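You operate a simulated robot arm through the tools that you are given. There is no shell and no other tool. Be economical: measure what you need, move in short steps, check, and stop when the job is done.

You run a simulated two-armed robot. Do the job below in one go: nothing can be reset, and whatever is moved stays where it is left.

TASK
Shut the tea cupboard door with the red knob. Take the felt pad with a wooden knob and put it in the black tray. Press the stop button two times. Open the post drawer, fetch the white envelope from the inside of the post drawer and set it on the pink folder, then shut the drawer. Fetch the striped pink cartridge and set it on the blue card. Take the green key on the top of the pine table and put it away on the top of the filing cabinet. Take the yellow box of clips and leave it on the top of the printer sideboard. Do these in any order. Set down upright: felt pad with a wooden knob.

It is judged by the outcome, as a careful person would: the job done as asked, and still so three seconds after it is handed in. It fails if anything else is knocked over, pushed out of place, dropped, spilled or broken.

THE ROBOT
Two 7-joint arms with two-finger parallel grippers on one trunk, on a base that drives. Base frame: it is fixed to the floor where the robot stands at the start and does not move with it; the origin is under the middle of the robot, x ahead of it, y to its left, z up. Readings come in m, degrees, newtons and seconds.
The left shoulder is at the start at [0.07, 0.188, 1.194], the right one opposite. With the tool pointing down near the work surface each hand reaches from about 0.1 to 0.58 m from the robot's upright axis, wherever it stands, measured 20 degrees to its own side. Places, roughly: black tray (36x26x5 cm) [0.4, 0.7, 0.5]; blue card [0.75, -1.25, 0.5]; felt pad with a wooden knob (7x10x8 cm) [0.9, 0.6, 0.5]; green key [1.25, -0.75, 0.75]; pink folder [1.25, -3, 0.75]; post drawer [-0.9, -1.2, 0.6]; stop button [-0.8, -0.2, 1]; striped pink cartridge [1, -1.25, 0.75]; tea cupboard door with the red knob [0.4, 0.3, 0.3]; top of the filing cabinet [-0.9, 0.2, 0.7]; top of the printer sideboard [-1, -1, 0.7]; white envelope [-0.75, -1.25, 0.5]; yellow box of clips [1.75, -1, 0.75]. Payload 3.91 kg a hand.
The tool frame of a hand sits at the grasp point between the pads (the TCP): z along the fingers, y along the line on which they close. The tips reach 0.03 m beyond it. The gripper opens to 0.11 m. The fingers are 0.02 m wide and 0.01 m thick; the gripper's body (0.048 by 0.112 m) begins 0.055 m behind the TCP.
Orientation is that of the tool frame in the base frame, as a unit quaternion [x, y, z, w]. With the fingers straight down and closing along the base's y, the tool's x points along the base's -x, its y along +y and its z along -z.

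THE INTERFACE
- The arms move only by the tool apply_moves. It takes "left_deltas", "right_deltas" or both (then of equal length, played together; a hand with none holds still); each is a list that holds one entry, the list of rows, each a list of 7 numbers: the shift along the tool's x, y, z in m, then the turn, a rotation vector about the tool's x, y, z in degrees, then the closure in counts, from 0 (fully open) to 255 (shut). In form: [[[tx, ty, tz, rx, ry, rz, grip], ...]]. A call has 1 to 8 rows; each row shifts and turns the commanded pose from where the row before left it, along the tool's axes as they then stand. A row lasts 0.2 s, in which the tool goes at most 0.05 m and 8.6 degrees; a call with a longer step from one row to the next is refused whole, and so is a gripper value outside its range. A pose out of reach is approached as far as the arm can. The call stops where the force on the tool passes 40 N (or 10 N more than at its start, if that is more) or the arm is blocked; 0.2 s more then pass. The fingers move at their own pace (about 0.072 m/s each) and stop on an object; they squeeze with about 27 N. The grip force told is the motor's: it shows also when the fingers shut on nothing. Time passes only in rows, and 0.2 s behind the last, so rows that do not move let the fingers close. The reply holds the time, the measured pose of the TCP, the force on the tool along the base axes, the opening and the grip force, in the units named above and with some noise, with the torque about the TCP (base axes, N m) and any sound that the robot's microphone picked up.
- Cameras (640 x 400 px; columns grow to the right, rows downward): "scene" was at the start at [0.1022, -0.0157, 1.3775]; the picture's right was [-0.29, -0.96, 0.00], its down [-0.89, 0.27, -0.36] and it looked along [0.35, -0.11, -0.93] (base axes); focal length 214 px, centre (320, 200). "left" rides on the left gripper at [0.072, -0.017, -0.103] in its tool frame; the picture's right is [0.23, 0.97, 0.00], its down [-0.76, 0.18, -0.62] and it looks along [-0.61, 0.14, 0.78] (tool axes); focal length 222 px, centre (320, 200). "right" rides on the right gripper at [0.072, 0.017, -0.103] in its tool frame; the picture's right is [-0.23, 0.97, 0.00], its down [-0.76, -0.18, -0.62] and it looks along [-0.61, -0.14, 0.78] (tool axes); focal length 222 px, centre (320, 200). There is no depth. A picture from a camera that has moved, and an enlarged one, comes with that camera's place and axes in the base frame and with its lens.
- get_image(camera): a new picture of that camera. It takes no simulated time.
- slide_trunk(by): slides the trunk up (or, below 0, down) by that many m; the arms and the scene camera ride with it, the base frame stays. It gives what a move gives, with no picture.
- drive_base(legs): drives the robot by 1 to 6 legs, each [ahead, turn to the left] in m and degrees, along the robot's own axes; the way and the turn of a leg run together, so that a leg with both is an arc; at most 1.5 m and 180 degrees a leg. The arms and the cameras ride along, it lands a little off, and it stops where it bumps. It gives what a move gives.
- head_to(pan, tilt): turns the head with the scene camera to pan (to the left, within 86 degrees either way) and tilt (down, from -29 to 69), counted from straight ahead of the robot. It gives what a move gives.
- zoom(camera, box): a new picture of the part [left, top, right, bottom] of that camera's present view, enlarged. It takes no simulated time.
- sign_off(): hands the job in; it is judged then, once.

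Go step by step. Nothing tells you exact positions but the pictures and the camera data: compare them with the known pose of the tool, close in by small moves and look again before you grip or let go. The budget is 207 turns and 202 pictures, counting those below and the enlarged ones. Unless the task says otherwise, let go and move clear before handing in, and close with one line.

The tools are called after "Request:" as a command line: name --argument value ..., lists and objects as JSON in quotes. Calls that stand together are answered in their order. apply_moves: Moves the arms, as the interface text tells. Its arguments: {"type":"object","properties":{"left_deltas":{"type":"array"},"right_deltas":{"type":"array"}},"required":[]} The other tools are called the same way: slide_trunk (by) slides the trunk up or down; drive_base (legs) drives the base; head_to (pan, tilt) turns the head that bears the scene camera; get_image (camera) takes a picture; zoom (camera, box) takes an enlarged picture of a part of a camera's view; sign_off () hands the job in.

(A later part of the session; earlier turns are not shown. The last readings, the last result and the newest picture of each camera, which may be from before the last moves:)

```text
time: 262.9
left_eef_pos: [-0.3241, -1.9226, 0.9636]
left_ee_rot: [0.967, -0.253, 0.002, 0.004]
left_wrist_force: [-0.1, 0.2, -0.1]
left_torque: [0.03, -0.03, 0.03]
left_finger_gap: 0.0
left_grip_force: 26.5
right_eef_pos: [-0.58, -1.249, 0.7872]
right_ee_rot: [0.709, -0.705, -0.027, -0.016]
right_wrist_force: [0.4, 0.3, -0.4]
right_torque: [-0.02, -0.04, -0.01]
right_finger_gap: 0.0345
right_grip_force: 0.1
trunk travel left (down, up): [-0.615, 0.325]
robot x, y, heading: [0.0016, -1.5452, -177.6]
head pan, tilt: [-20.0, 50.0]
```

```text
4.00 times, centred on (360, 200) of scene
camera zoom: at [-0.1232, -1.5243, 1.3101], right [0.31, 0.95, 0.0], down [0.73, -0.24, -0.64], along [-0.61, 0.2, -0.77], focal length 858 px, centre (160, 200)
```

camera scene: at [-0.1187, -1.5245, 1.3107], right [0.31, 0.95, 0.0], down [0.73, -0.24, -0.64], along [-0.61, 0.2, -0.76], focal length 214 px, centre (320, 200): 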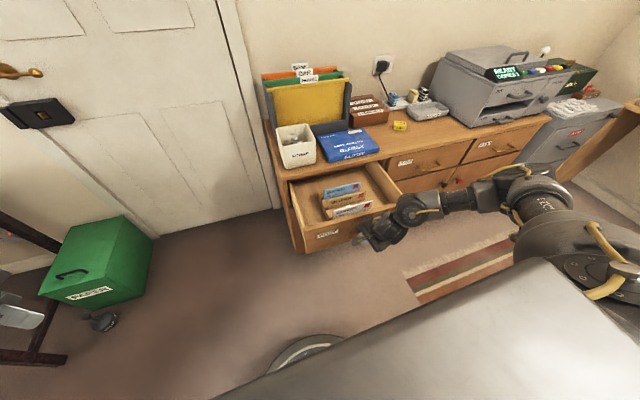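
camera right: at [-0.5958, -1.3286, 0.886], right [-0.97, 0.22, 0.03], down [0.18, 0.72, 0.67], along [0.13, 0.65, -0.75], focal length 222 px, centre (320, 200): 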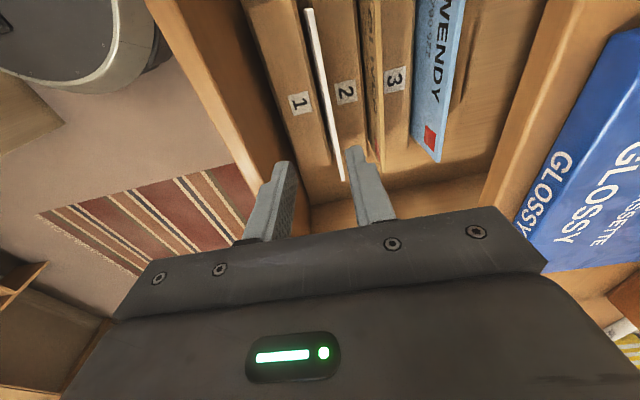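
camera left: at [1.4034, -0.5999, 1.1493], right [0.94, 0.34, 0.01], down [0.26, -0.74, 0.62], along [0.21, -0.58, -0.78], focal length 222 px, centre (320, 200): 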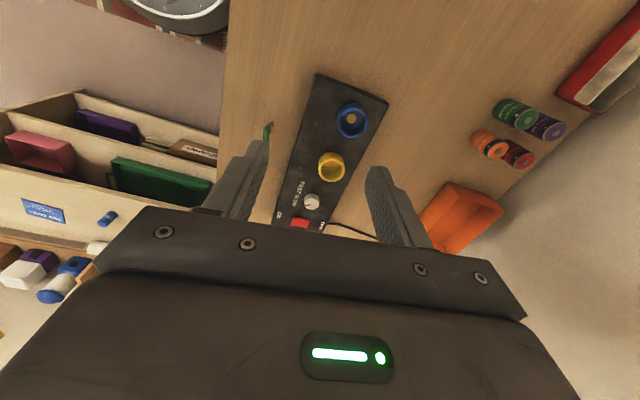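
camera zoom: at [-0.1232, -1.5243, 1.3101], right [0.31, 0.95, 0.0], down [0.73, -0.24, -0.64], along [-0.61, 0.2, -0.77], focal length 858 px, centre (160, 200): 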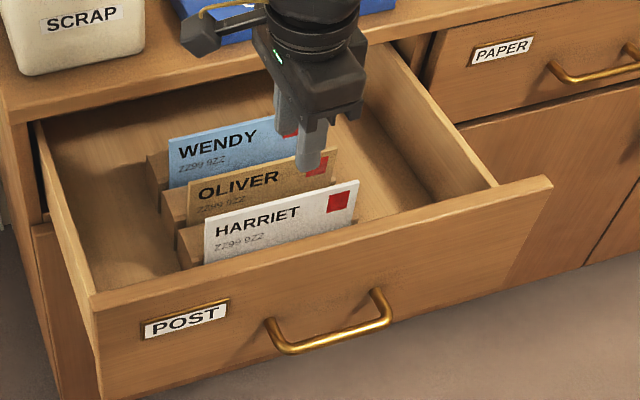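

The near-vertical hand view puts the card at x≈-0.591, top z≈0.687. I shift 1 cm and go down over it.

Request:
apply_moves --right_deltas '[[[0, 0.01, 0.0, 0, 0, 0, 175], [0, 0, 0.03, 0, 0, 0, 175], [0, 0, 0.025, 0, 0, 0, 175]]]'

Request:
get_image --camera "right"

```text
time: 263.7
left_eef_pos: [-0.3222, -1.9212, 0.9652]
left_ee_rot: [0.967, -0.253, 0.002, 0.004]
left_wrist_force: [-0.1, -0.3, -0.1]
left_torque: [0.04, 0.01, -0.03]
left_finger_gap: 0.0
left_grip_force: 27.2
right_eef_pos: [-0.5916, -1.2446, 0.7333]
right_ee_rot: [0.708, -0.705, -0.027, -0.015]
right_wrist_force: [-0.1, -1.0, 0.1]
right_torque: [0.02, 0.01, -0.03]
right_finger_gap: 0.0347
right_grip_force: 0.2
trunk travel left (down, up): [-0.615, 0.325]
robot x, y, heading: [0.0031, -1.5471, -178.2]
head pan, tilt: [-20.0, 50.0]
```

```text
64 pictures are left
camera right: at [-0.6066, -1.3234, 0.8321], right [-0.97, 0.22, 0.03], down [0.19, 0.72, 0.66], along [0.13, 0.65, -0.75], focal length 222 px, centre (320, 200)
```

right: 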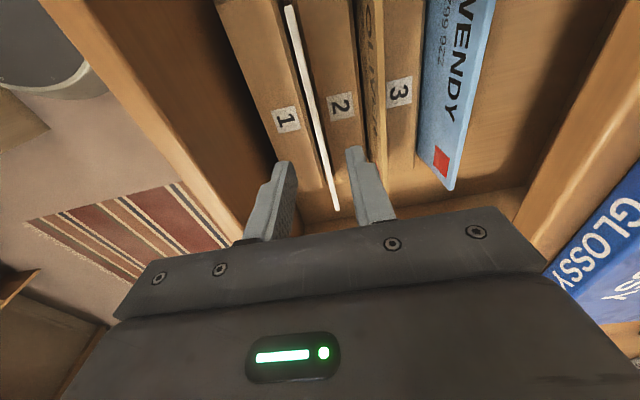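

Request:
apply_moves --right_deltas '[[[0, 0, 0.025, 0, 0, 0, 175], [0, 0, 0.016, 0, 0, 0, 175], [0, 0, 0, 0, 0, 0, 255], [0, 0, 0, 0, 0, 0, 255], [0, 0, 0, 0, 0, 0, 255]]]'

Request:
get_image --camera "right"

```text
time: 264.9
left_eef_pos: [-0.323, -1.9207, 0.9647]
left_ee_rot: [0.967, -0.254, 0.002, 0.004]
left_wrist_force: [-0.6, 0.7, -0.5]
left_torque: [-0.01, 0.0, -0.02]
left_finger_gap: 0.0
left_grip_force: 26.9
right_eef_pos: [-0.5914, -1.2413, 0.6943]
right_ee_rot: [0.708, -0.705, -0.027, -0.015]
right_wrist_force: [1.8, 0.7, -0.9]
right_torque: [-0.03, -0.12, -0.06]
right_finger_gap: 0.0037
right_grip_force: 26.9
trunk travel left (down, up): [-0.615, 0.325]
robot x, y, heading: [0.0016, -1.5439, -178.1]
head pan, tilt: [-20.0, 50.0]
```

```text
63 pictures are left
camera right: at [-0.6064, -1.3205, 0.7931], right [-0.97, 0.22, 0.03], down [0.19, 0.72, 0.66], along [0.13, 0.65, -0.75], focal length 222 px, centre (320, 200)
```

right: 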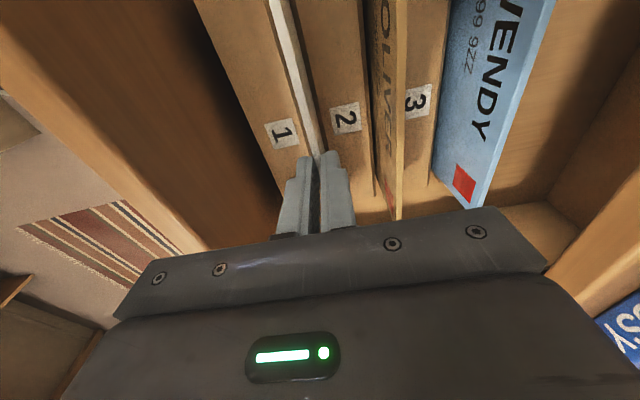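

The card is gripped. I lift it straight up out of its slot.

Request:
slide_trunk --by 0.25

Request:
get_image --camera "scene"

```text
time: 267.4
left_eef_pos: [-0.3229, -1.9212, 1.2138]
left_ee_rot: [0.967, -0.254, 0.002, 0.003]
left_wrist_force: [-0.5, 0.0, 0.2]
left_torque: [-0.01, 0.01, 0.02]
left_finger_gap: 0.0001
left_grip_force: 27.2
right_eef_pos: [-0.5921, -1.2416, 0.9442]
right_ee_rot: [0.708, -0.705, -0.028, -0.016]
right_wrist_force: [-0.3, 0.4, -0.5]
right_torque: [0.0, 0.05, 0.0]
right_finger_gap: 0.0037
right_grip_force: 27.1
trunk travel left (down, up): [-0.865, 0.075]
robot x, y, heading: [0.0047, -1.5462, -178.0]
head pan, tilt: [-20.0, 50.0]
```

```text
62 pictures are left
camera scene: at [-0.1222, -1.5234, 1.5602], right [0.31, 0.95, 0.0], down [0.73, -0.24, -0.64], along [-0.61, 0.2, -0.77], focal length 214 px, centre (320, 200)
```

scene: 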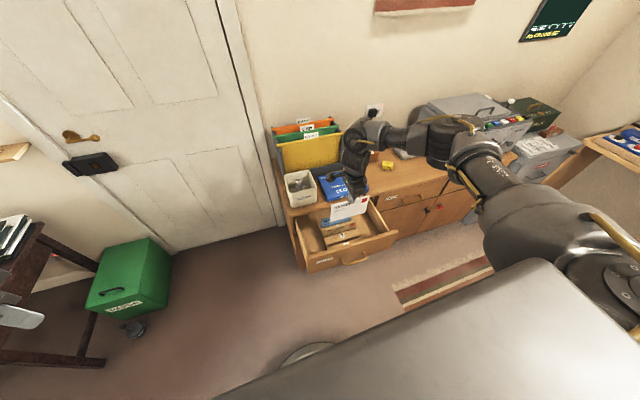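

Card in hand. I move away from the wall behind me, turn toward the other room and look for the pink folder.

Request:
drive_base --legs '[[0.12, 0], [0, 85], [0.45, 0]]'

Request:
head_to --pan 40 --tilt 30

Request:
get_image --camera "scene"

```text
time: 272.7
left_eef_pos: [0.253, -1.9033, 1.2036]
left_ee_rot: [0.836, 0.549, 0.006, 0.004]
left_wrist_force: [-1.8, 0.9, 2.5]
left_torque: [-0.02, -0.14, 0.01]
left_finger_gap: 0.0005
left_grip_force: 26.7
right_eef_pos: [-0.433, -2.1332, 0.9537]
right_ee_rot: [0.998, -0.03, -0.05, 0.015]
right_wrist_force: [-1.7, 0.7, -0.6]
right_torque: [-0.04, -0.06, -0.01]
right_finger_gap: 0.0
right_grip_force: 27.0
trunk travel left (down, up): [-0.865, 0.075]
robot x, y, heading: [-0.118, -1.56, -92.3]
head pan, tilt: [-20.0, 50.0]
stopped in leg 3: the robot was blocked; the commanded pose is now the measured one
```

```text
time: 274.0
left_eef_pos: [0.235, -1.9164, 1.2105]
left_ee_rot: [0.849, 0.527, -0.022, 0.022]
left_wrist_force: [-0.7, -0.1, 0.6]
left_torque: [0.02, -0.02, 0.02]
left_finger_gap: 0.0
left_grip_force: 26.8
right_eef_pos: [-0.4345, -2.1434, 0.9608]
right_ee_rot: [0.997, -0.041, -0.056, 0.019]
right_wrist_force: [0.3, 0.5, 0.1]
right_torque: [0.05, 0.0, 0.01]
right_finger_gap: 0.0001
right_grip_force: 26.9
trunk travel left (down, up): [-0.865, 0.075]
robot x, y, heading: [-0.1222, -1.5752, -97.0]
head pan, tilt: [40.0, 30.0]
```

```text
61 pictures are left
camera scene: at [-0.2275, -1.6744, 1.5974], right [-0.84, -0.54, -0.07], down [-0.19, 0.41, -0.89], along [0.51, -0.74, -0.44], focal length 214 px, centre (320, 200)
```

scene: 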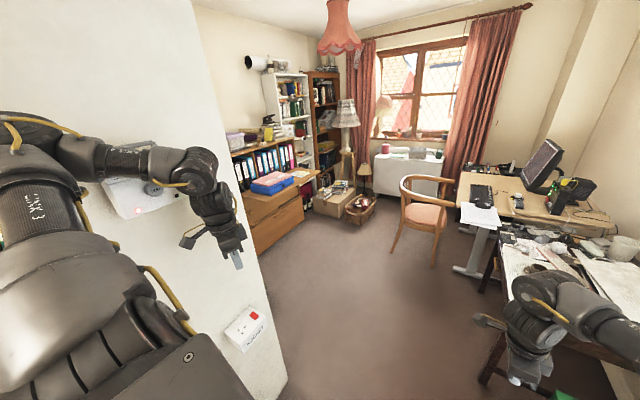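

The card slipped out — the left arm bumped the partition wall during the turn. I turn back a little to free the arm and look for the card.

Request:
drive_base --legs '[[0, -25]]'

Request:
head_to --pan -30 --tilt 50

Request:
get_image --camera "scene"

Request:
get_image --camera "right"

```text
time: 274.8
left_eef_pos: [0.2377, -1.9953, 1.2118]
left_ee_rot: [0.852, 0.498, -0.158, 0.044]
left_wrist_force: [0.4, -1.7, -1.0]
left_torque: [0.12, -0.01, -0.02]
left_finger_gap: 0.0002
left_grip_force: 27.1
right_eef_pos: [-0.4069, -2.1316, 0.9584]
right_ee_rot: [0.992, -0.034, -0.119, -0.016]
right_wrist_force: [-2.6, -3.2, -0.1]
right_torque: [0.2, -0.21, -0.04]
right_finger_gap: 0.0
right_grip_force: 27.0
trunk travel left (down, up): [-0.865, 0.075]
robot x, y, heading: [-0.1226, -1.5879, -100.8]
head pan, tilt: [40.0, 30.0]
stopped in leg 1: the robot was blocked; the commanded pose is now the measured one
```

```text
time: 276.2
left_eef_pos: [0.2394, -1.9777, 1.1916]
left_ee_rot: [0.853, 0.497, -0.156, 0.009]
left_wrist_force: [0.2, -0.8, -0.1]
left_torque: [-0.02, 0.0, 0.03]
left_finger_gap: 0.0001
left_grip_force: 27.1
right_eef_pos: [-0.4027, -2.1202, 0.9572]
right_ee_rot: [0.994, -0.028, -0.104, -0.028]
right_wrist_force: [0.1, -0.3, -0.2]
right_torque: [-0.04, 0.0, 0.02]
right_finger_gap: 0.0
right_grip_force: 26.9
trunk travel left (down, up): [-0.865, 0.075]
robot x, y, heading: [-0.1258, -1.5982, -103.9]
head pan, tilt: [-30.0, 50.0]
```

```text
60 pictures are left
camera scene: at [-0.3647, -1.6555, 1.5571], right [-0.71, 0.69, -0.1], down [0.6, 0.53, -0.6], along [-0.36, -0.49, -0.8], focal length 214 px, centre (320, 200)
```

scene: 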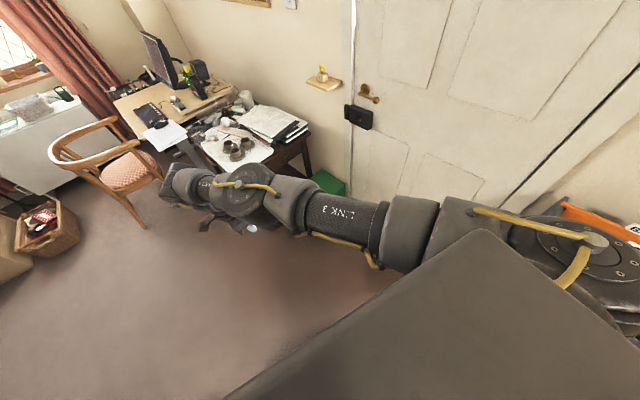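

```text
59 pictures are left
camera right: at [-0.3111, -2.1475, 1.0434], right [-0.28, -0.96, 0.0], down [-0.61, 0.18, 0.78], along [-0.74, 0.22, -0.63], focal length 222 px, centre (320, 200)
```

right: 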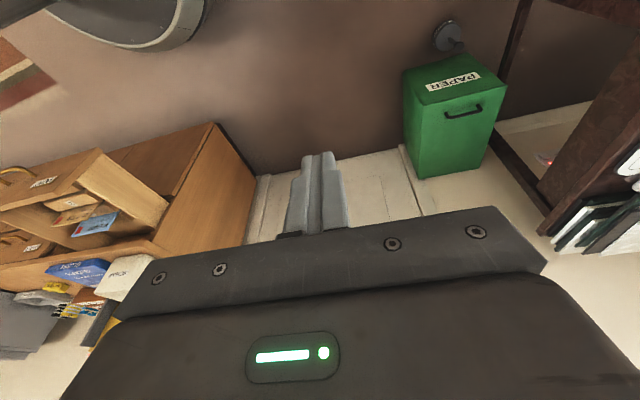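

I look toward the sideboard to see where the card went and what touches.

Request:
head_to --pan -80 --tilt 50

Request:
get_image --camera "scene"

```text
time: 277.3
left_eef_pos: [0.243, -1.9763, 1.1887]
left_ee_rot: [0.853, 0.498, -0.154, 0.008]
left_wrist_force: [0.2, -0.3, -0.1]
left_torque: [0.01, 0.03, 0.01]
left_finger_gap: 0.0001
left_grip_force: 27.0
right_eef_pos: [-0.415, -2.1202, 0.9587]
right_ee_rot: [0.993, -0.051, -0.102, -0.031]
right_wrist_force: [0.0, -0.2, 0.4]
right_torque: [0.0, 0.0, 0.01]
right_finger_gap: 0.0001
right_grip_force: 26.4
trunk travel left (down, up): [-0.865, 0.075]
robot x, y, heading: [-0.1294, -1.5991, -104.4]
head pan, tilt: [-80.0, 50.0]
```

```text
58 pictures are left
camera scene: at [-0.3876, -1.594, 1.5526], right [0.08, 1.0, -0.02], down [0.83, -0.08, -0.55], along [-0.55, 0.02, -0.83], focal length 214 px, centre (320, 200)
```

scene: 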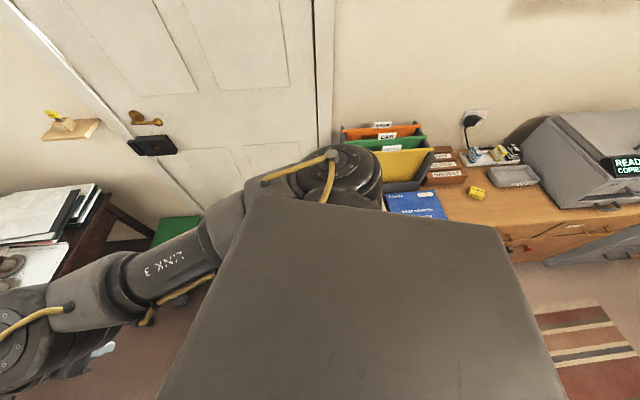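

The robot is leaning, wedged between the partition wall (left arm) and the open drawer side. I pull the left hand inward, away from the wall.

Request:
apply_moves --left_deltas '[[[-0.012, -0.022, 0.007, 0, 0, 0, 255], [-0.012, -0.022, 0.007, 0, 0, 0, 255], [-0.012, -0.022, 0.007, 0, 0, 0, 255], [-0.012, -0.022, 0.007, 0, 0, 0, 255], [-0.012, -0.022, 0.007, 0, 0, 0, 255]]]'

Request:
head_to --pan 60 --tilt 45

Request:
get_image --camera "scene"

```text
time: 277.7
left_eef_pos: [0.1805, -1.9904, 1.1361]
left_ee_rot: [0.868, 0.451, -0.194, -0.074]
left_wrist_force: [-3.4, -1.2, 2.7]
left_torque: [0.13, -0.31, -0.09]
left_finger_gap: 0.0
left_grip_force: 27.1
right_eef_pos: [-0.4567, -2.1246, 0.9327]
right_ee_rot: [0.995, 0.015, -0.096, -0.001]
right_wrist_force: [-0.4, -1.3, 2.7]
right_torque: [0.11, -0.16, -0.02]
right_finger_gap: 0.0
right_grip_force: 26.7
trunk travel left (down, up): [-0.865, 0.075]
robot x, y, heading: [-0.1299, -1.6172, -108.5]
head pan, tilt: [-80.0, 50.0]
stopped in row 1 (left hand): the arm was blocked; the commanded pose is now the measured one
```

```text
time: 279.9
left_eef_pos: [0.2658, -2.0925, 1.1333]
left_ee_rot: [0.86, 0.471, -0.193, -0.047]
left_wrist_force: [-0.1, 0.1, -1.1]
left_torque: [-0.01, -0.01, 0.01]
left_finger_gap: 0.0
left_grip_force: 27.0
right_eef_pos: [-0.4883, -2.0891, 0.8083]
right_ee_rot: [0.989, -0.024, -0.063, -0.131]
right_wrist_force: [29.3, -29.0, 3.6]
right_torque: [1.89, 2.09, 0.36]
right_finger_gap: 0.0
right_grip_force: 27.0
trunk travel left (down, up): [-0.865, 0.075]
robot x, y, heading: [-0.1632, -1.6785, -118.5]
head pan, tilt: [60.0, 45.0]
```

```text
57 pictures are left
camera scene: at [-0.2676, -1.7934, 1.5737], right [-0.85, -0.52, -0.07], down [-0.31, 0.6, -0.73], along [0.43, -0.6, -0.68], focal length 214 px, centre (320, 200)
```

scene: 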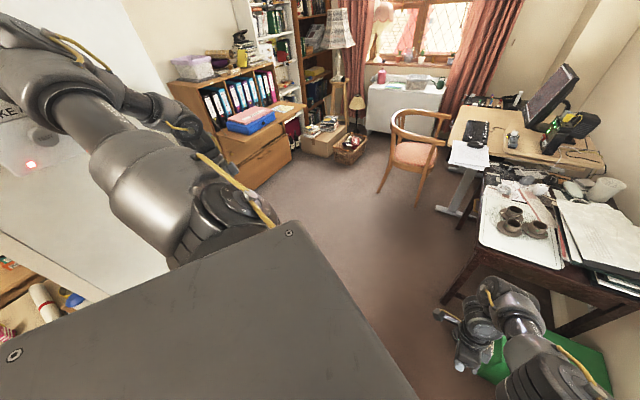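

Request:
apply_moves --right_deltas '[[[0, 0, -0.03, 0, 0, 0, 255], [0, 0, -0.03, 0, 0, 0, 255]]]'

Request:
get_image --camera "right"

Request:
get_image --camera "left"

```text
time: 280.2
left_eef_pos: [0.2062, -2.1349, 1.1203]
left_ee_rot: [0.884, 0.399, -0.232, -0.075]
left_wrist_force: [-5.6, -5.7, 4.7]
left_torque: [0.44, -0.68, -0.18]
left_finger_gap: 0.0
left_grip_force: 27.4
right_eef_pos: [-0.5682, -2.1011, 0.8169]
right_ee_rot: [0.985, -0.109, -0.081, -0.105]
right_wrist_force: [28.3, -11.0, -20.3]
right_torque: [1.1, 2.72, 0.67]
right_finger_gap: 0.0
right_grip_force: 27.0
trunk travel left (down, up): [-0.865, 0.075]
robot x, y, heading: [-0.1816, -1.7081, -125.7]
head pan, tilt: [60.0, 45.0]
stopped in row 1 (left hand): the arm was blocked; the commanded pose is now the measured one
```

```text
56 pictures are left
camera right: at [-0.4885, -2.1548, 0.8993], right [-0.45, -0.88, -0.14], down [-0.61, 0.18, 0.77], along [-0.66, 0.43, -0.62], focal length 222 px, centre (320, 200)
```

right: 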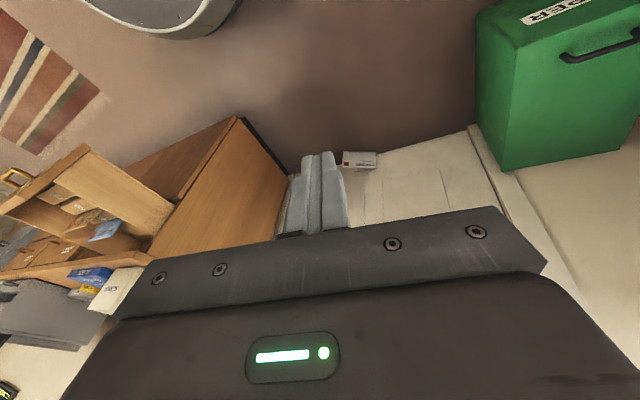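

```text
55 pictures are left
camera left: at [0.2848, -2.0645, 1.191], right [0.78, -0.48, -0.39], down [-0.02, -0.65, 0.76], along [-0.62, -0.59, -0.52], focal length 222 px, centre (320, 200)
```

left: 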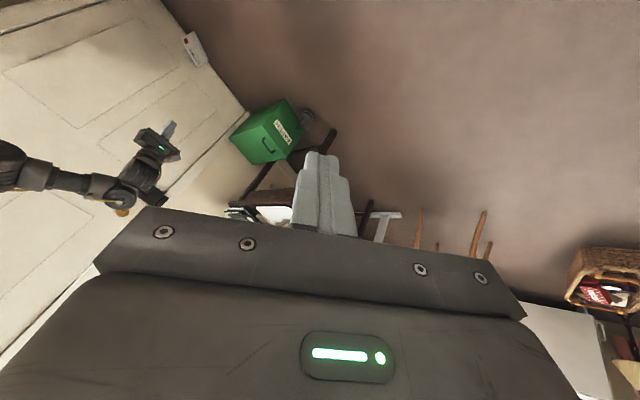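

Request:
apply_moves --right_deltas '[[[0, 0, 0, 0, 0, 0, 255], [0, 0, 0, 0, 0, 0, 255], [0, 0, 0, 0, 0, 0, 255], [0, 0, 0, 0, 0, 0, 255]]]'

Request:
get_image --camera "scene"

```text
time: 280.6
left_eef_pos: [0.291, -2.2405, 1.0006]
left_ee_rot: [0.873, 0.352, -0.308, -0.139]
left_wrist_force: [7.6, -1.5, 0.3]
left_torque: [0.13, 0.37, -0.02]
left_finger_gap: 0.0
left_grip_force: 26.5
right_eef_pos: [-0.5923, -2.1145, 0.8641]
right_ee_rot: [0.931, -0.303, -0.163, -0.123]
right_wrist_force: [0.7, -1.2, -0.7]
right_torque: [0.12, 0.12, 0.01]
right_finger_gap: 0.0
right_grip_force: 27.6
trunk travel left (down, up): [-0.865, 0.075]
robot x, y, heading: [-0.2184, -1.7462, -134.9]
head pan, tilt: [60.0, 45.0]
stopped in row 1 (left hand): the arm was blocked; the commanded pose is now the measured one
```

```text
54 pictures are left
camera scene: at [-0.2003, -1.8934, 1.5644], right [-0.97, -0.26, 0.01], down [-0.2, 0.7, -0.69], along [0.17, -0.67, -0.72], focal length 214 px, centre (320, 200)
```

scene: 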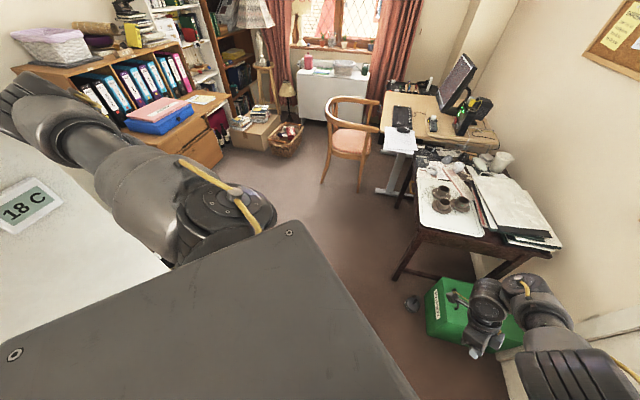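

Request:
drive_base --legs '[[0, -25]]'

Request:
head_to --pan 0 --tilt 45

Request:
get_image --camera "scene"

```text
time: 281.3
left_eef_pos: [0.2244, -2.1725, 1.0732]
left_ee_rot: [0.889, 0.355, -0.276, -0.087]
left_wrist_force: [-0.5, -1.2, 0.7]
left_torque: [-0.01, -0.09, 0.0]
left_finger_gap: 0.0001
left_grip_force: 26.8
right_eef_pos: [-0.6095, -2.0844, 0.8506]
right_ee_rot: [0.95, -0.273, -0.113, -0.096]
right_wrist_force: [1.6, 0.1, 1.6]
right_torque: [0.04, 0.0, 0.01]
right_finger_gap: 0.0
right_grip_force: 26.9
trunk travel left (down, up): [-0.865, 0.075]
robot x, y, heading: [-0.207, -1.7381, -133.5]
head pan, tilt: [60.0, 45.0]
stopped in leg 1: the robot was blocked; the commanded pose is now the measured one
```

```text
time: 282.6
left_eef_pos: [0.2549, -2.1988, 1.0463]
left_ee_rot: [0.884, 0.359, -0.283, -0.103]
left_wrist_force: [-0.1, 0.6, -0.5]
left_torque: [0.02, 0.01, 0.0]
left_finger_gap: 0.0
left_grip_force: 26.9
right_eef_pos: [-0.5842, -2.1074, 0.854]
right_ee_rot: [0.948, -0.271, -0.13, -0.104]
right_wrist_force: [-0.1, -0.7, -0.3]
right_torque: [0.01, 0.0, -0.01]
right_finger_gap: 0.0
right_grip_force: 27.0
trunk travel left (down, up): [-0.865, 0.075]
robot x, y, heading: [-0.2097, -1.7358, -133.3]
head pan, tilt: [0.0, 45.0]
```

```text
53 pictures are left
camera scene: at [-0.2795, -1.8558, 1.5684], right [-0.73, 0.69, 0.02], down [0.48, 0.52, -0.71], along [-0.49, -0.51, -0.71], focal length 214 px, centre (320, 200)
```

scene: 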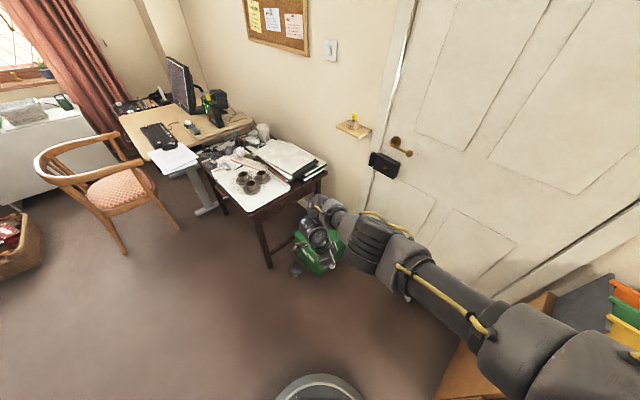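

Turning right is blocked by the sideboard side; I drive forward diagonally into the open passage, away from both.

Request:
drive_base --legs '[[0.22, 0]]'

Request:
get_image --camera "scene"

```text
time: 284.3
left_eef_pos: [0.0871, -2.3494, 1.0571]
left_ee_rot: [0.886, 0.355, -0.281, -0.097]
left_wrist_force: [-0.4, 0.7, -0.2]
left_torque: [-0.03, -0.01, 0.0]
left_finger_gap: 0.0
left_grip_force: 27.1
right_eef_pos: [-0.7498, -2.2568, 0.852]
right_ee_rot: [0.948, -0.274, -0.124, -0.099]
right_wrist_force: [0.0, 0.9, 0.2]
right_torque: [0.0, 0.02, 0.01]
right_finger_gap: 0.0
right_grip_force: 27.1
trunk travel left (down, up): [-0.865, 0.075]
robot x, y, heading: [-0.3653, -1.9034, -133.5]
head pan, tilt: [0.0, 45.0]
```

```text
52 pictures are left
camera scene: at [-0.4549, -1.9955, 1.5673], right [-0.72, 0.69, 0.0], down [0.49, 0.51, -0.71], along [-0.49, -0.51, -0.71], focal length 214 px, centre (320, 200)
```

scene: 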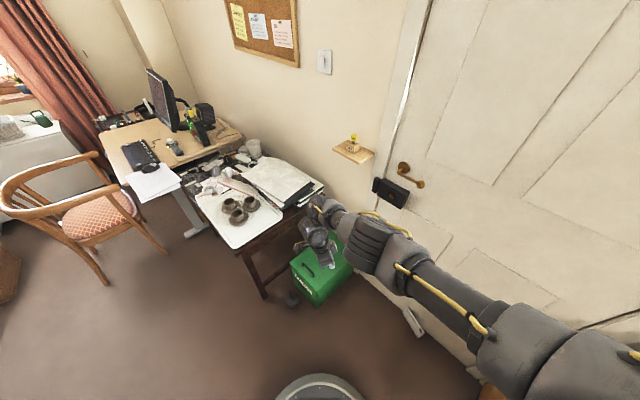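

The robot stands level again. The white card leans against the door near (-1.16, -1.88); I zoom to see how it lies, and check the organizer.

Request:
zoom --camera "scene" --box '[380, 280, 460, 350]'

Request:
get_image --camera "right"

```text
5.71 times, centred on (420, 315) of scene
camera zoom: at [-0.4549, -1.9955, 1.5673], right [-0.72, 0.69, 0.0], down [0.49, 0.51, -0.71], along [-0.49, -0.51, -0.71], focal length 1226 px, centre (-251, -457)
```

zoom: 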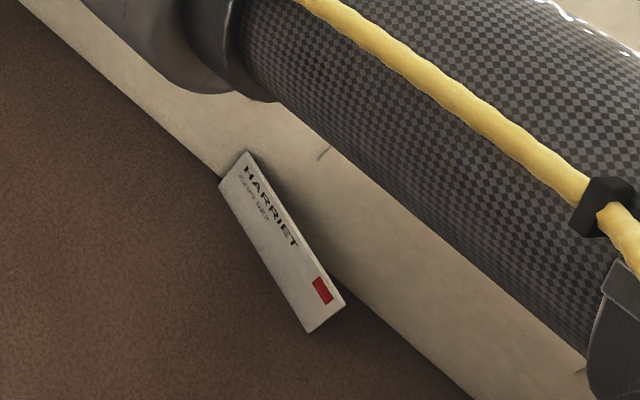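

```text
50 pictures are left
camera right: at [-0.6818, -2.3333, 0.9273], right [-0.72, -0.69, -0.05], down [-0.41, 0.36, 0.83], along [-0.56, 0.62, -0.55], focal length 222 px, centre (320, 200)
```

right: 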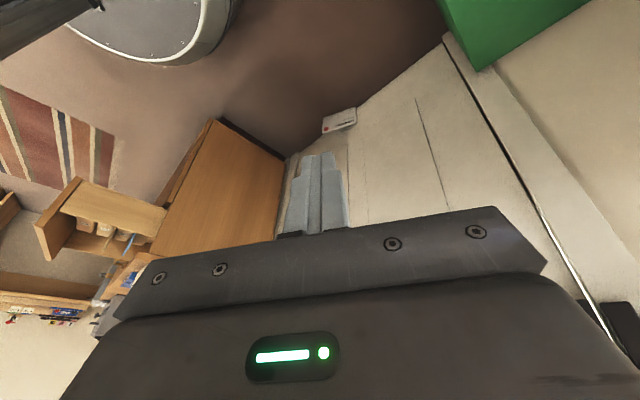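

The card leans on its long edge against the door, from about (-1.197,-1.966) to (-1.137,-1.820). I bring the left arm in closer to the body first, and turn to face the door.

Request:
apply_moves --left_deltas '[[[-0.03, -0.0225, 0.026, 0, 0, 0, 255], [-0.03, -0.0225, 0.026, 0, 0, 0, 255], [-0.03, -0.0225, 0.026, 0, 0, 0, 255], [-0.03, -0.0225, 0.026, 0, 0, 0, 255], [-0.03, -0.0225, 0.026, 0, 0, 0, 255], [-0.03, -0.0225, 0.026, 0, 0, 0, 255], [-0.03, -0.0225, 0.026, 0, 0, 0, 255]]]'

Request:
drive_base --legs '[[0.0, 30], [0.1, 0], [0, -75]]'

Request:
get_image --camera "scene"

```text
time: 285.9
left_eef_pos: [-0.2318, -2.3864, 1.0526]
left_ee_rot: [0.885, 0.357, -0.281, -0.097]
left_wrist_force: [-1.0, 0.3, 0.1]
left_torque: [0.03, -0.03, 0.0]
left_finger_gap: 0.0
left_grip_force: 26.6
right_eef_pos: [-0.7506, -2.2591, 0.8521]
right_ee_rot: [0.948, -0.275, -0.123, -0.102]
right_wrist_force: [-0.6, 1.4, -0.4]
right_torque: [0.03, 0.02, -0.01]
right_finger_gap: 0.0
right_grip_force: 27.4
trunk travel left (down, up): [-0.865, 0.075]
robot x, y, heading: [-0.3636, -1.9053, -133.4]
head pan, tilt: [0.0, 45.0]
```

```text
time: 291.7
left_eef_pos: [-0.6152, -2.4458, 1.0539]
left_ee_rot: [0.955, 0.011, -0.227, -0.192]
left_wrist_force: [0.4, -0.5, 0.3]
left_torque: [0.0, -0.02, -0.03]
left_finger_gap: 0.0
left_grip_force: 26.9
right_eef_pos: [-0.9122, -2.0016, 0.8527]
right_ee_rot: [0.785, -0.599, -0.079, -0.139]
right_wrist_force: [0.1, 0.2, -0.2]
right_torque: [-0.02, 0.03, 0.02]
right_finger_gap: 0.0
right_grip_force: 27.6
trunk travel left (down, up): [-0.865, 0.075]
robot x, y, heading: [-0.3914, -1.9983, -176.0]
head pan, tilt: [0.0, 45.0]
```

```text
49 pictures are left
camera scene: at [-0.5183, -2.0106, 1.5672], right [-0.07, 1.0, 0.0], down [0.71, 0.05, -0.71], along [-0.71, -0.05, -0.71], focal length 214 px, centre (320, 200)
```

scene: 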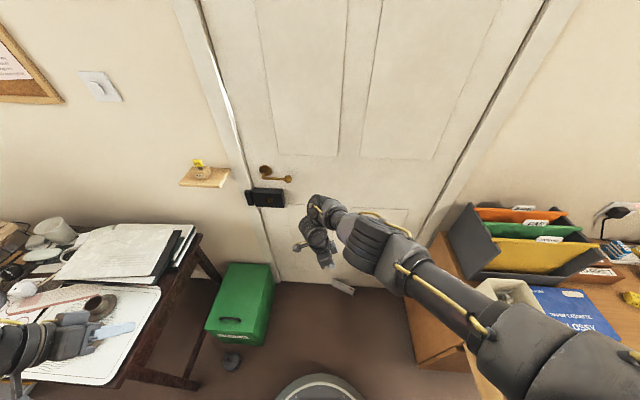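

I drive closer to the door, and straighten the right hand (vertical, closing along x), opened to 5 cm.

Request:
drive_base --legs '[[0.17, 0]]'

Request:
apply_moves --right_deltas '[[[0, 0, 0, 0, 7, 0, 139], [0, 0, 0, 0, 7, 0, 139], [0, 0, 0, 0, 6, 0, 139], [0, 0, 0, -8, 0, 0, 139], [0, 0, 0, 0, 0, 7, 139], [0, 0, 0, 0, 0, 7, 139], [0, 0, 0, 0, 0, 6, 139]]]'

```text
time: 293.1
left_eef_pos: [-0.7817, -2.458, 1.0545]
left_ee_rot: [0.954, 0.013, -0.229, -0.192]
left_wrist_force: [0.5, 0.4, 0.2]
left_torque: [0.04, 0.01, 0.02]
left_finger_gap: 0.0
left_grip_force: 27.2
right_eef_pos: [-1.081, -2.0136, 0.8531]
right_ee_rot: [0.785, -0.599, -0.079, -0.138]
right_wrist_force: [0.2, 1.3, -0.6]
right_torque: [0.01, -0.02, -0.03]
right_finger_gap: 0.0001
right_grip_force: 27.1
trunk travel left (down, up): [-0.865, 0.075]
robot x, y, heading: [-0.558, -2.0144, -175.8]
head pan, tilt: [0.0, 45.0]
```

```text
time: 294.7
left_eef_pos: [-0.7845, -2.4575, 1.0539]
left_ee_rot: [0.955, 0.013, -0.227, -0.191]
left_wrist_force: [0.3, 0.0, 0.3]
left_torque: [0.01, -0.03, 0.0]
left_finger_gap: 0.0
left_grip_force: 26.9
right_eef_pos: [-1.0814, -2.0136, 0.8511]
right_ee_rot: [-0.668, 0.744, -0.02, -0.019]
right_wrist_force: [-0.7, -0.1, -0.6]
right_torque: [0.01, 0.0, 0.0]
right_finger_gap: 0.0499
right_grip_force: 0.1
trunk travel left (down, up): [-0.865, 0.075]
robot x, y, heading: [-0.5569, -2.0131, -176.2]
head pan, tilt: [0.0, 45.0]
```

Now I shift the right hand over the card's outer end with a slight lean, and tuck the left hand away from the bin.

Request:
apply_moves --right_deltas '[[[-0.0243, 0.0127, 0, -1.5, 0, 0, 139], [-0.0243, 0.0127, 0, -1.5, 0, 0, 139], [-0.0243, 0.0127, 0, -1.5, 0, 0, 139], [-0.0243, 0.0127, 0, -1.5, 0, 0, 139], [-0.0243, 0.0127, 0, -1.5, 0, 0, 139], [-0.0243, 0.0127, 0, -1.5, 0, 0, 139], [-0.0243, 0.0127, 0, -1, 0, 0, 139]]]' --left_deltas '[[[0.018, -0.023, -0.025, 0, 0, 0, 255], [0.018, -0.023, -0.025, 0, 0, 0, 255], [0.018, -0.023, -0.025, 0, 0, 0, 255], [0.018, -0.023, -0.025, 0, 0, 0, 255], [0.018, -0.023, -0.025, 0, 0, 0, 255], [0.018, -0.023, -0.025, 0, 0, 0, 255], [0.018, -0.023, -0.025, 0, 0, 0, 255]]]'

Request:
get_image --camera "right"

```text
time: 296.3
left_eef_pos: [-0.5825, -2.4521, 1.1191]
left_ee_rot: [0.955, 0.012, -0.227, -0.191]
left_wrist_force: [-0.8, 0.9, 0.5]
left_torque: [-0.01, 0.0, 0.04]
left_finger_gap: 0.0001
left_grip_force: 26.7
left hand out of reach, approached as far as the arm can: row 1, 2, 3, 4, 5, 6, 7
right_eef_pos: [-1.1518, -1.8311, 0.848]
right_ee_rot: [-0.664, 0.743, 0.044, -0.077]
right_wrist_force: [10.3, 2.0, 6.5]
right_torque: [-0.22, 0.91, 0.09]
right_finger_gap: 0.0499
right_grip_force: 0.0
trunk travel left (down, up): [-0.865, 0.075]
robot x, y, heading: [-0.551, -2.0164, -176.1]
head pan, tilt: [0.0, 45.0]
```

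```text
48 pictures are left
camera right: at [-1.1573, -1.8982, 0.9558], right [-0.93, 0.34, 0.15], down [0.36, 0.76, 0.54], along [0.07, 0.56, -0.83], focal length 222 px, centre (320, 200)
```

right: 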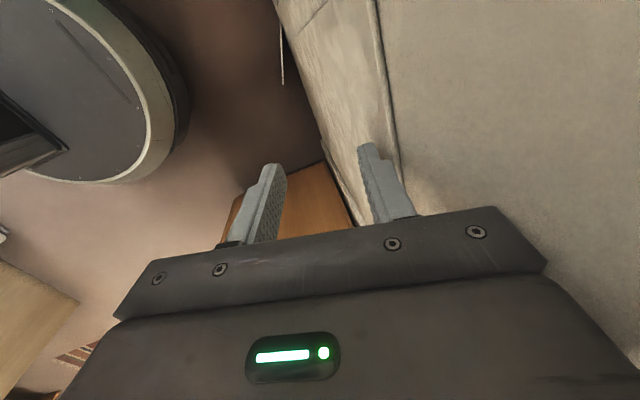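

The hand body brushes the door frame, so I shift 2 cm away from it and then lower the trunk in two stages.

Request:
apply_moves --right_deltas '[[[0.003, -0.022, 0, 0, 0, 0, 139], [0, 0, 0, 0, 0, 0, 139]]]'

Request:
slide_trunk --by -0.4

Request:
slide_trunk --by -0.27

Request:
get_image --camera "right"

```text
time: 296.9
left_eef_pos: [-0.5827, -2.4527, 1.1189]
left_ee_rot: [0.955, 0.012, -0.227, -0.192]
left_wrist_force: [1.0, -0.2, 0.0]
left_torque: [0.02, 0.03, 0.01]
left_finger_gap: 0.0001
left_grip_force: 27.2
right_eef_pos: [-1.1311, -1.8391, 0.842]
right_ee_rot: [-0.664, 0.742, 0.046, -0.077]
right_wrist_force: [0.0, 0.6, -0.6]
right_torque: [0.0, -0.03, -0.02]
right_finger_gap: 0.0503
right_grip_force: 0.2
trunk travel left (down, up): [-0.865, 0.075]
robot x, y, heading: [-0.5562, -2.0142, -176.0]
head pan, tilt: [0.0, 45.0]
```

```text
time: 300.8
left_eef_pos: [-0.583, -2.4556, 0.719]
left_ee_rot: [0.955, 0.012, -0.227, -0.192]
left_wrist_force: [-0.4, 0.2, 0.8]
left_torque: [0.01, -0.01, 0.02]
left_finger_gap: 0.0
left_grip_force: 27.0
right_eef_pos: [-1.1305, -1.8397, 0.4426]
right_ee_rot: [-0.664, 0.742, 0.046, -0.077]
right_wrist_force: [0.7, 0.7, -0.7]
right_torque: [-0.02, 0.0, 0.02]
right_finger_gap: 0.0498
right_grip_force: 0.1
trunk travel left (down, up): [-0.465, 0.475]
robot x, y, heading: [-0.5558, -2.0183, -175.9]
head pan, tilt: [0.0, 45.0]
```

```text
time: 303.5
left_eef_pos: [-0.5833, -2.4549, 0.4496]
left_ee_rot: [0.955, 0.012, -0.228, -0.191]
left_wrist_force: [-0.4, 0.3, 0.5]
left_torque: [0.02, 0.01, 0.01]
left_finger_gap: 0.0001
left_grip_force: 27.5
right_eef_pos: [-1.1306, -1.8401, 0.1729]
right_ee_rot: [-0.664, 0.742, 0.045, -0.077]
right_wrist_force: [-0.1, -0.2, 0.2]
right_torque: [0.05, -0.01, 0.02]
right_finger_gap: 0.0499
right_grip_force: 0.0
trunk travel left (down, up): [-0.195, 0.745]
robot x, y, heading: [-0.5584, -2.0138, -175.9]
head pan, tilt: [0.0, 45.0]
```

```text
47 pictures are left
camera right: at [-1.1369, -1.9061, 0.2807], right [-0.93, 0.34, 0.15], down [0.36, 0.76, 0.54], along [0.07, 0.56, -0.83], focal length 222 px, centre (320, 200)
```

right: 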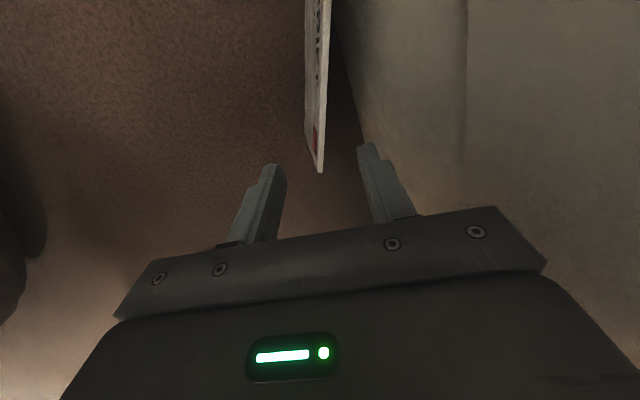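

The card's end sits between the fingers. I shift 5 mm and lower to the floor level, then close.

Request:
apply_moves --right_deltas '[[[0, 0.005, 0, 0, 0, 0, 139]]]'

Request:
slide_trunk --by -0.12

Request:
apply_moves --right_deltas '[[[0, 0, 0, 0, 0, 0, 255], [0, 0, 0, 0, 0, 0, 255], [0, 0, 0, 0, 0, 0, 255], [0, 0, 0, 0, 0, 0, 255]]]'

Request:
get_image --camera "right"

```text
time: 303.9
left_eef_pos: [-0.5838, -2.4533, 0.4491]
left_ee_rot: [0.955, 0.012, -0.227, -0.192]
left_wrist_force: [0.8, 0.1, 0.1]
left_torque: [0.0, 0.03, -0.01]
left_finger_gap: 0.0
left_grip_force: 27.5
right_eef_pos: [-1.1346, -1.8389, 0.1728]
right_ee_rot: [-0.664, 0.742, 0.046, -0.077]
right_wrist_force: [-0.1, -1.1, -0.7]
right_torque: [-0.01, 0.01, -0.01]
right_finger_gap: 0.0502
right_grip_force: 0.0
trunk travel left (down, up): [-0.195, 0.745]
robot x, y, heading: [-0.5538, -2.0171, -176.1]
head pan, tilt: [0.0, 45.0]
```

```text
time: 305.4
left_eef_pos: [-0.5833, -2.4547, 0.3285]
left_ee_rot: [0.954, 0.012, -0.228, -0.193]
left_wrist_force: [-0.3, 0.5, -0.3]
left_torque: [-0.01, -0.01, 0.01]
left_finger_gap: 0.0
left_grip_force: 27.1
right_eef_pos: [-1.136, -1.8396, 0.0562]
right_ee_rot: [-0.663, 0.743, 0.047, -0.079]
right_wrist_force: [1.1, 1.7, 20.0]
right_torque: [0.31, -0.05, 0.0]
right_finger_gap: 0.0502
right_grip_force: 0.1
trunk travel left (down, up): [-0.075, 0.865]
robot x, y, heading: [-0.5544, -2.013, -176.1]
head pan, tilt: [0.0, 45.0]
```

```text
time: 306.1
left_eef_pos: [-0.5829, -2.4555, 0.3281]
left_ee_rot: [0.954, 0.012, -0.228, -0.193]
left_wrist_force: [-0.3, 0.2, 0.2]
left_torque: [0.06, -0.01, 0.04]
left_finger_gap: 0.0
left_grip_force: 26.9
right_eef_pos: [-1.1336, -1.8421, 0.0563]
right_ee_rot: [-0.665, 0.742, 0.044, -0.078]
right_wrist_force: [12.4, -0.7, 27.0]
right_torque: [0.47, -0.63, -0.18]
right_finger_gap: 0.0051
right_grip_force: 26.8
trunk travel left (down, up): [-0.075, 0.865]
robot x, y, heading: [-0.5584, -2.014, -176.2]
head pan, tilt: [0.0, 45.0]
stopped in row 3 (right hand): the force on the tool passed its limit (the readings are from after the stop); the commanded pose is now the measured one
```

```text
46 pictures are left
camera right: at [-1.1395, -1.9075, 0.1647], right [-0.93, 0.33, 0.15], down [0.36, 0.76, 0.54], along [0.07, 0.56, -0.83], focal length 222 px, centre (320, 200)
```

right: 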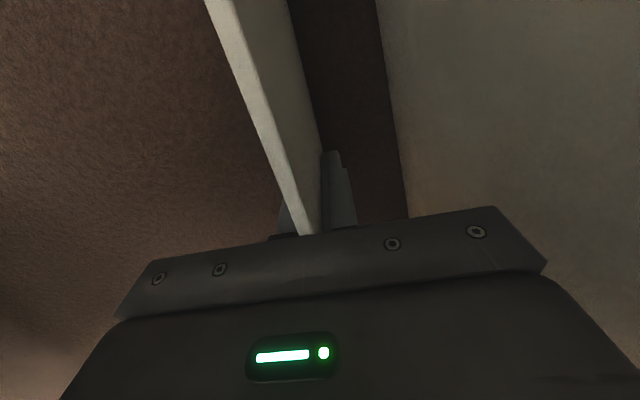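

Gripped. I lift it.

Request:
slide_trunk --by 0.3

Request:
get_image --camera "right"

```text
time: 309.1
left_eef_pos: [-0.5824, -2.4538, 0.629]
left_ee_rot: [0.955, 0.012, -0.227, -0.192]
left_wrist_force: [-0.5, 1.2, 0.4]
left_torque: [0.0, 0.0, -0.01]
left_finger_gap: 0.0
left_grip_force: 27.1
right_eef_pos: [-1.1325, -1.8411, 0.353]
right_ee_rot: [-0.665, 0.741, 0.044, -0.078]
right_wrist_force: [-0.6, -1.2, -0.8]
right_torque: [0.04, -0.02, -0.01]
right_finger_gap: 0.0043
right_grip_force: 26.9
trunk travel left (down, up): [-0.375, 0.565]
robot x, y, heading: [-0.5578, -2.0104, -175.7]
head pan, tilt: [0.0, 45.0]
```

```text
45 pictures are left
camera right: at [-1.1397, -1.9069, 0.4614], right [-0.93, 0.33, 0.15], down [0.36, 0.76, 0.54], along [0.07, 0.56, -0.83], focal length 222 px, centre (320, 200)
```

right: 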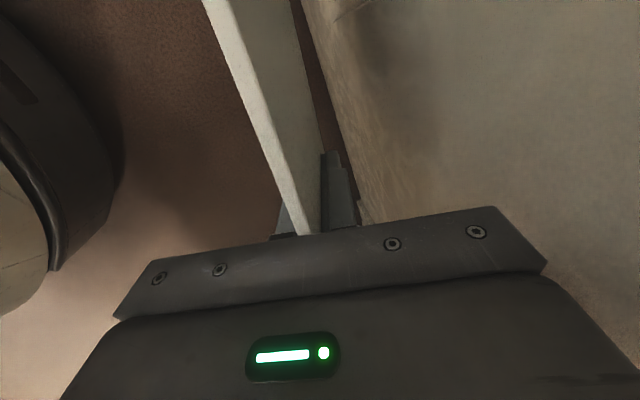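

The card is held firmly again. I raise, back off from the door and turn toward the other room.

Request:
slide_trunk --by 0.4

Request:
slide_trunk --by 0.15

Request:
drive_base --legs '[[-0.22, 0], [0, 70]]'

Request:
drive_base --legs '[[0.15, 0], [0, 60]]'

Request:
head_to --pan 10 --tilt 35

Request:
get_image --camera "scene"

```text
time: 313.0
left_eef_pos: [-0.5826, -2.4537, 1.0278]
left_ee_rot: [0.955, 0.012, -0.228, -0.192]
left_wrist_force: [0.3, -0.5, -1.5]
left_torque: [-0.03, 0.01, 0.0]
left_finger_gap: 0.0002
left_grip_force: 26.8
right_eef_pos: [-1.1337, -1.8405, 0.7532]
right_ee_rot: [-0.666, 0.741, 0.043, -0.076]
right_wrist_force: [-0.7, -0.1, 0.0]
right_torque: [0.04, 0.0, -0.02]
right_finger_gap: 0.0045
right_grip_force: 27.0
trunk travel left (down, up): [-0.775, 0.165]
robot x, y, heading: [-0.5579, -2.0149, -176.2]
head pan, tilt: [0.0, 45.0]
```

```text
time: 314.7
left_eef_pos: [-0.5821, -2.4549, 1.1793]
left_ee_rot: [0.955, 0.012, -0.227, -0.191]
left_wrist_force: [-0.5, 0.4, 0.1]
left_torque: [-0.01, -0.02, 0.02]
left_finger_gap: 0.0
left_grip_force: 27.4
right_eef_pos: [-1.1329, -1.8406, 0.9039]
right_ee_rot: [-0.665, 0.742, 0.043, -0.077]
right_wrist_force: [-0.5, -0.9, -0.1]
right_torque: [0.03, -0.01, 0.02]
right_finger_gap: 0.0044
right_grip_force: 27.1
trunk travel left (down, up): [-0.925, 0.015]
robot x, y, heading: [-0.5577, -2.016, -176.1]
head pan, tilt: [0.0, 45.0]
```

```text
time: 319.5
left_eef_pos: [0.0722, -2.1685, 1.1781]
left_ee_rot: [0.773, 0.561, -0.296, -0.025]
left_wrist_force: [0.2, 0.4, 0.2]
left_torque: [0.01, 0.0, 0.01]
left_finger_gap: 0.0001
left_grip_force: 26.1
right_eef_pos: [-0.6907, -2.4832, 0.9044]
right_ee_rot: [0.971, -0.221, 0.009, 0.087]
right_wrist_force: [0.1, 1.2, 0.2]
right_torque: [0.06, 0.02, -0.02]
right_finger_gap: 0.0043
right_grip_force: 27.6
trunk travel left (down, up): [-0.925, 0.015]
robot x, y, heading: [-0.3361, -1.9991, -105.0]
head pan, tilt: [0.0, 45.0]
```

```text
time: 323.5
left_eef_pos: [-0.0248, -1.869, 1.178]
left_ee_rot: [0.384, 0.874, -0.268, 0.127]
left_wrist_force: [-0.5, -0.3, -0.8]
left_torque: [0.0, 0.01, -0.01]
left_finger_gap: 0.0
left_grip_force: 26.9
right_eef_pos: [-0.1263, -2.6875, 0.9033]
right_ee_rot: [0.95, 0.299, 0.052, 0.07]
right_wrist_force: [0.1, -0.1, -1.1]
right_torque: [-0.05, 0.05, 0.01]
right_finger_gap: 0.0043
right_grip_force: 27.0
trunk travel left (down, up): [-0.925, 0.015]
robot x, y, heading: [-0.3713, -2.141, -44.7]
head pan, tilt: [0.0, 45.0]
```

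```text
time: 324.2
left_eef_pos: [-0.0234, -1.8697, 1.1791]
left_ee_rot: [0.385, 0.874, -0.268, 0.126]
left_wrist_force: [0.4, 0.1, -0.1]
left_torque: [-0.02, 0.02, -0.02]
left_finger_gap: 0.0
left_grip_force: 27.2
right_eef_pos: [-0.1237, -2.6876, 0.9031]
right_ee_rot: [0.95, 0.299, 0.052, 0.071]
right_wrist_force: [0.1, 0.7, 0.3]
right_torque: [-0.05, 0.02, 0.0]
right_finger_gap: 0.0041
right_grip_force: 26.4
trunk travel left (down, up): [-0.925, 0.015]
robot x, y, heading: [-0.3752, -2.1393, -44.9]
head pan, tilt: [10.0, 35.0]
```

```text
44 pictures are left
camera scene: at [-0.2683, -2.225, 1.6419], right [-0.57, -0.82, 0.0], down [-0.47, 0.33, -0.82], along [0.67, -0.47, -0.57], focal length 214 px, centre (320, 200)
```

scene: 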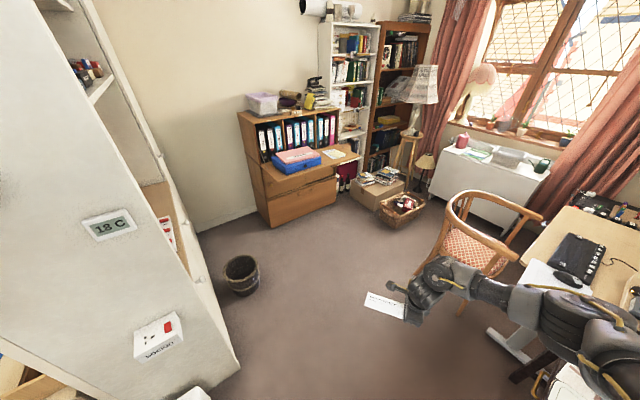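

The card is still held. The pink folder lies on the blue box on the bureau flap near (1.4, -3.1). I drive there keeping clear of the wall corner and basket.

Request:
drive_base --legs '[[0.55, 0], [0, 20], [0.7, 0], [0, 25]]'

Request:
head_to --pan -10 --tilt 45

Request:
get_image --camera "scene"

```text
time: 330.0
left_eef_pos: [0.4361, -2.2367, 1.1699]
left_ee_rot: [0.169, 0.947, -0.226, 0.157]
left_wrist_force: [0.6, 2.9, 1.5]
left_torque: [-0.11, 0.1, -0.08]
left_finger_gap: 0.0
left_grip_force: 26.5
right_eef_pos: [0.6498, -2.9908, 0.9248]
right_ee_rot: [0.846, 0.522, 0.11, 0.03]
right_wrist_force: [0.0, 3.6, -0.1]
right_torque: [-0.21, 0.04, -0.01]
right_finger_gap: 0.0043
right_grip_force: 27.6
trunk travel left (down, up): [-0.925, 0.015]
robot x, y, heading: [0.2463, -2.6221, -24.1]
head pan, tilt: [10.0, 35.0]
stopped in leg 3: the robot was blocked; the commanded pose is now the measured one
```

```text
time: 330.9
left_eef_pos: [0.4153, -2.2407, 1.1638]
left_ee_rot: [0.17, 0.948, -0.235, 0.134]
left_wrist_force: [0.8, -0.6, -1.4]
left_torque: [0.02, 0.0, 0.02]
left_finger_gap: 0.0002
left_grip_force: 26.9
right_eef_pos: [0.6539, -2.9705, 0.9266]
right_ee_rot: [0.838, 0.532, 0.121, 0.028]
right_wrist_force: [-0.2, -0.1, 0.1]
right_torque: [-0.01, 0.02, 0.01]
right_finger_gap: 0.0044
right_grip_force: 27.9
trunk travel left (down, up): [-0.925, 0.015]
robot x, y, heading: [0.253, -2.6275, -23.7]
head pan, tilt: [-10.0, 45.0]
```

```text
43 pictures are left
camera scene: at [0.2395, -2.6557, 1.6443], right [-0.55, -0.83, -0.02], down [-0.53, 0.38, -0.76], along [0.64, -0.41, -0.65], focal length 214 px, centre (320, 200)
```

scene: 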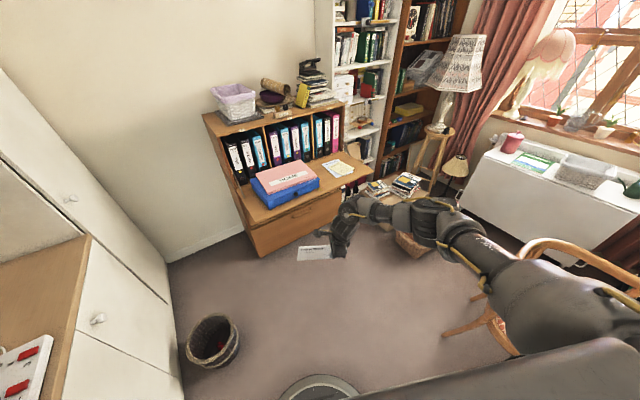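

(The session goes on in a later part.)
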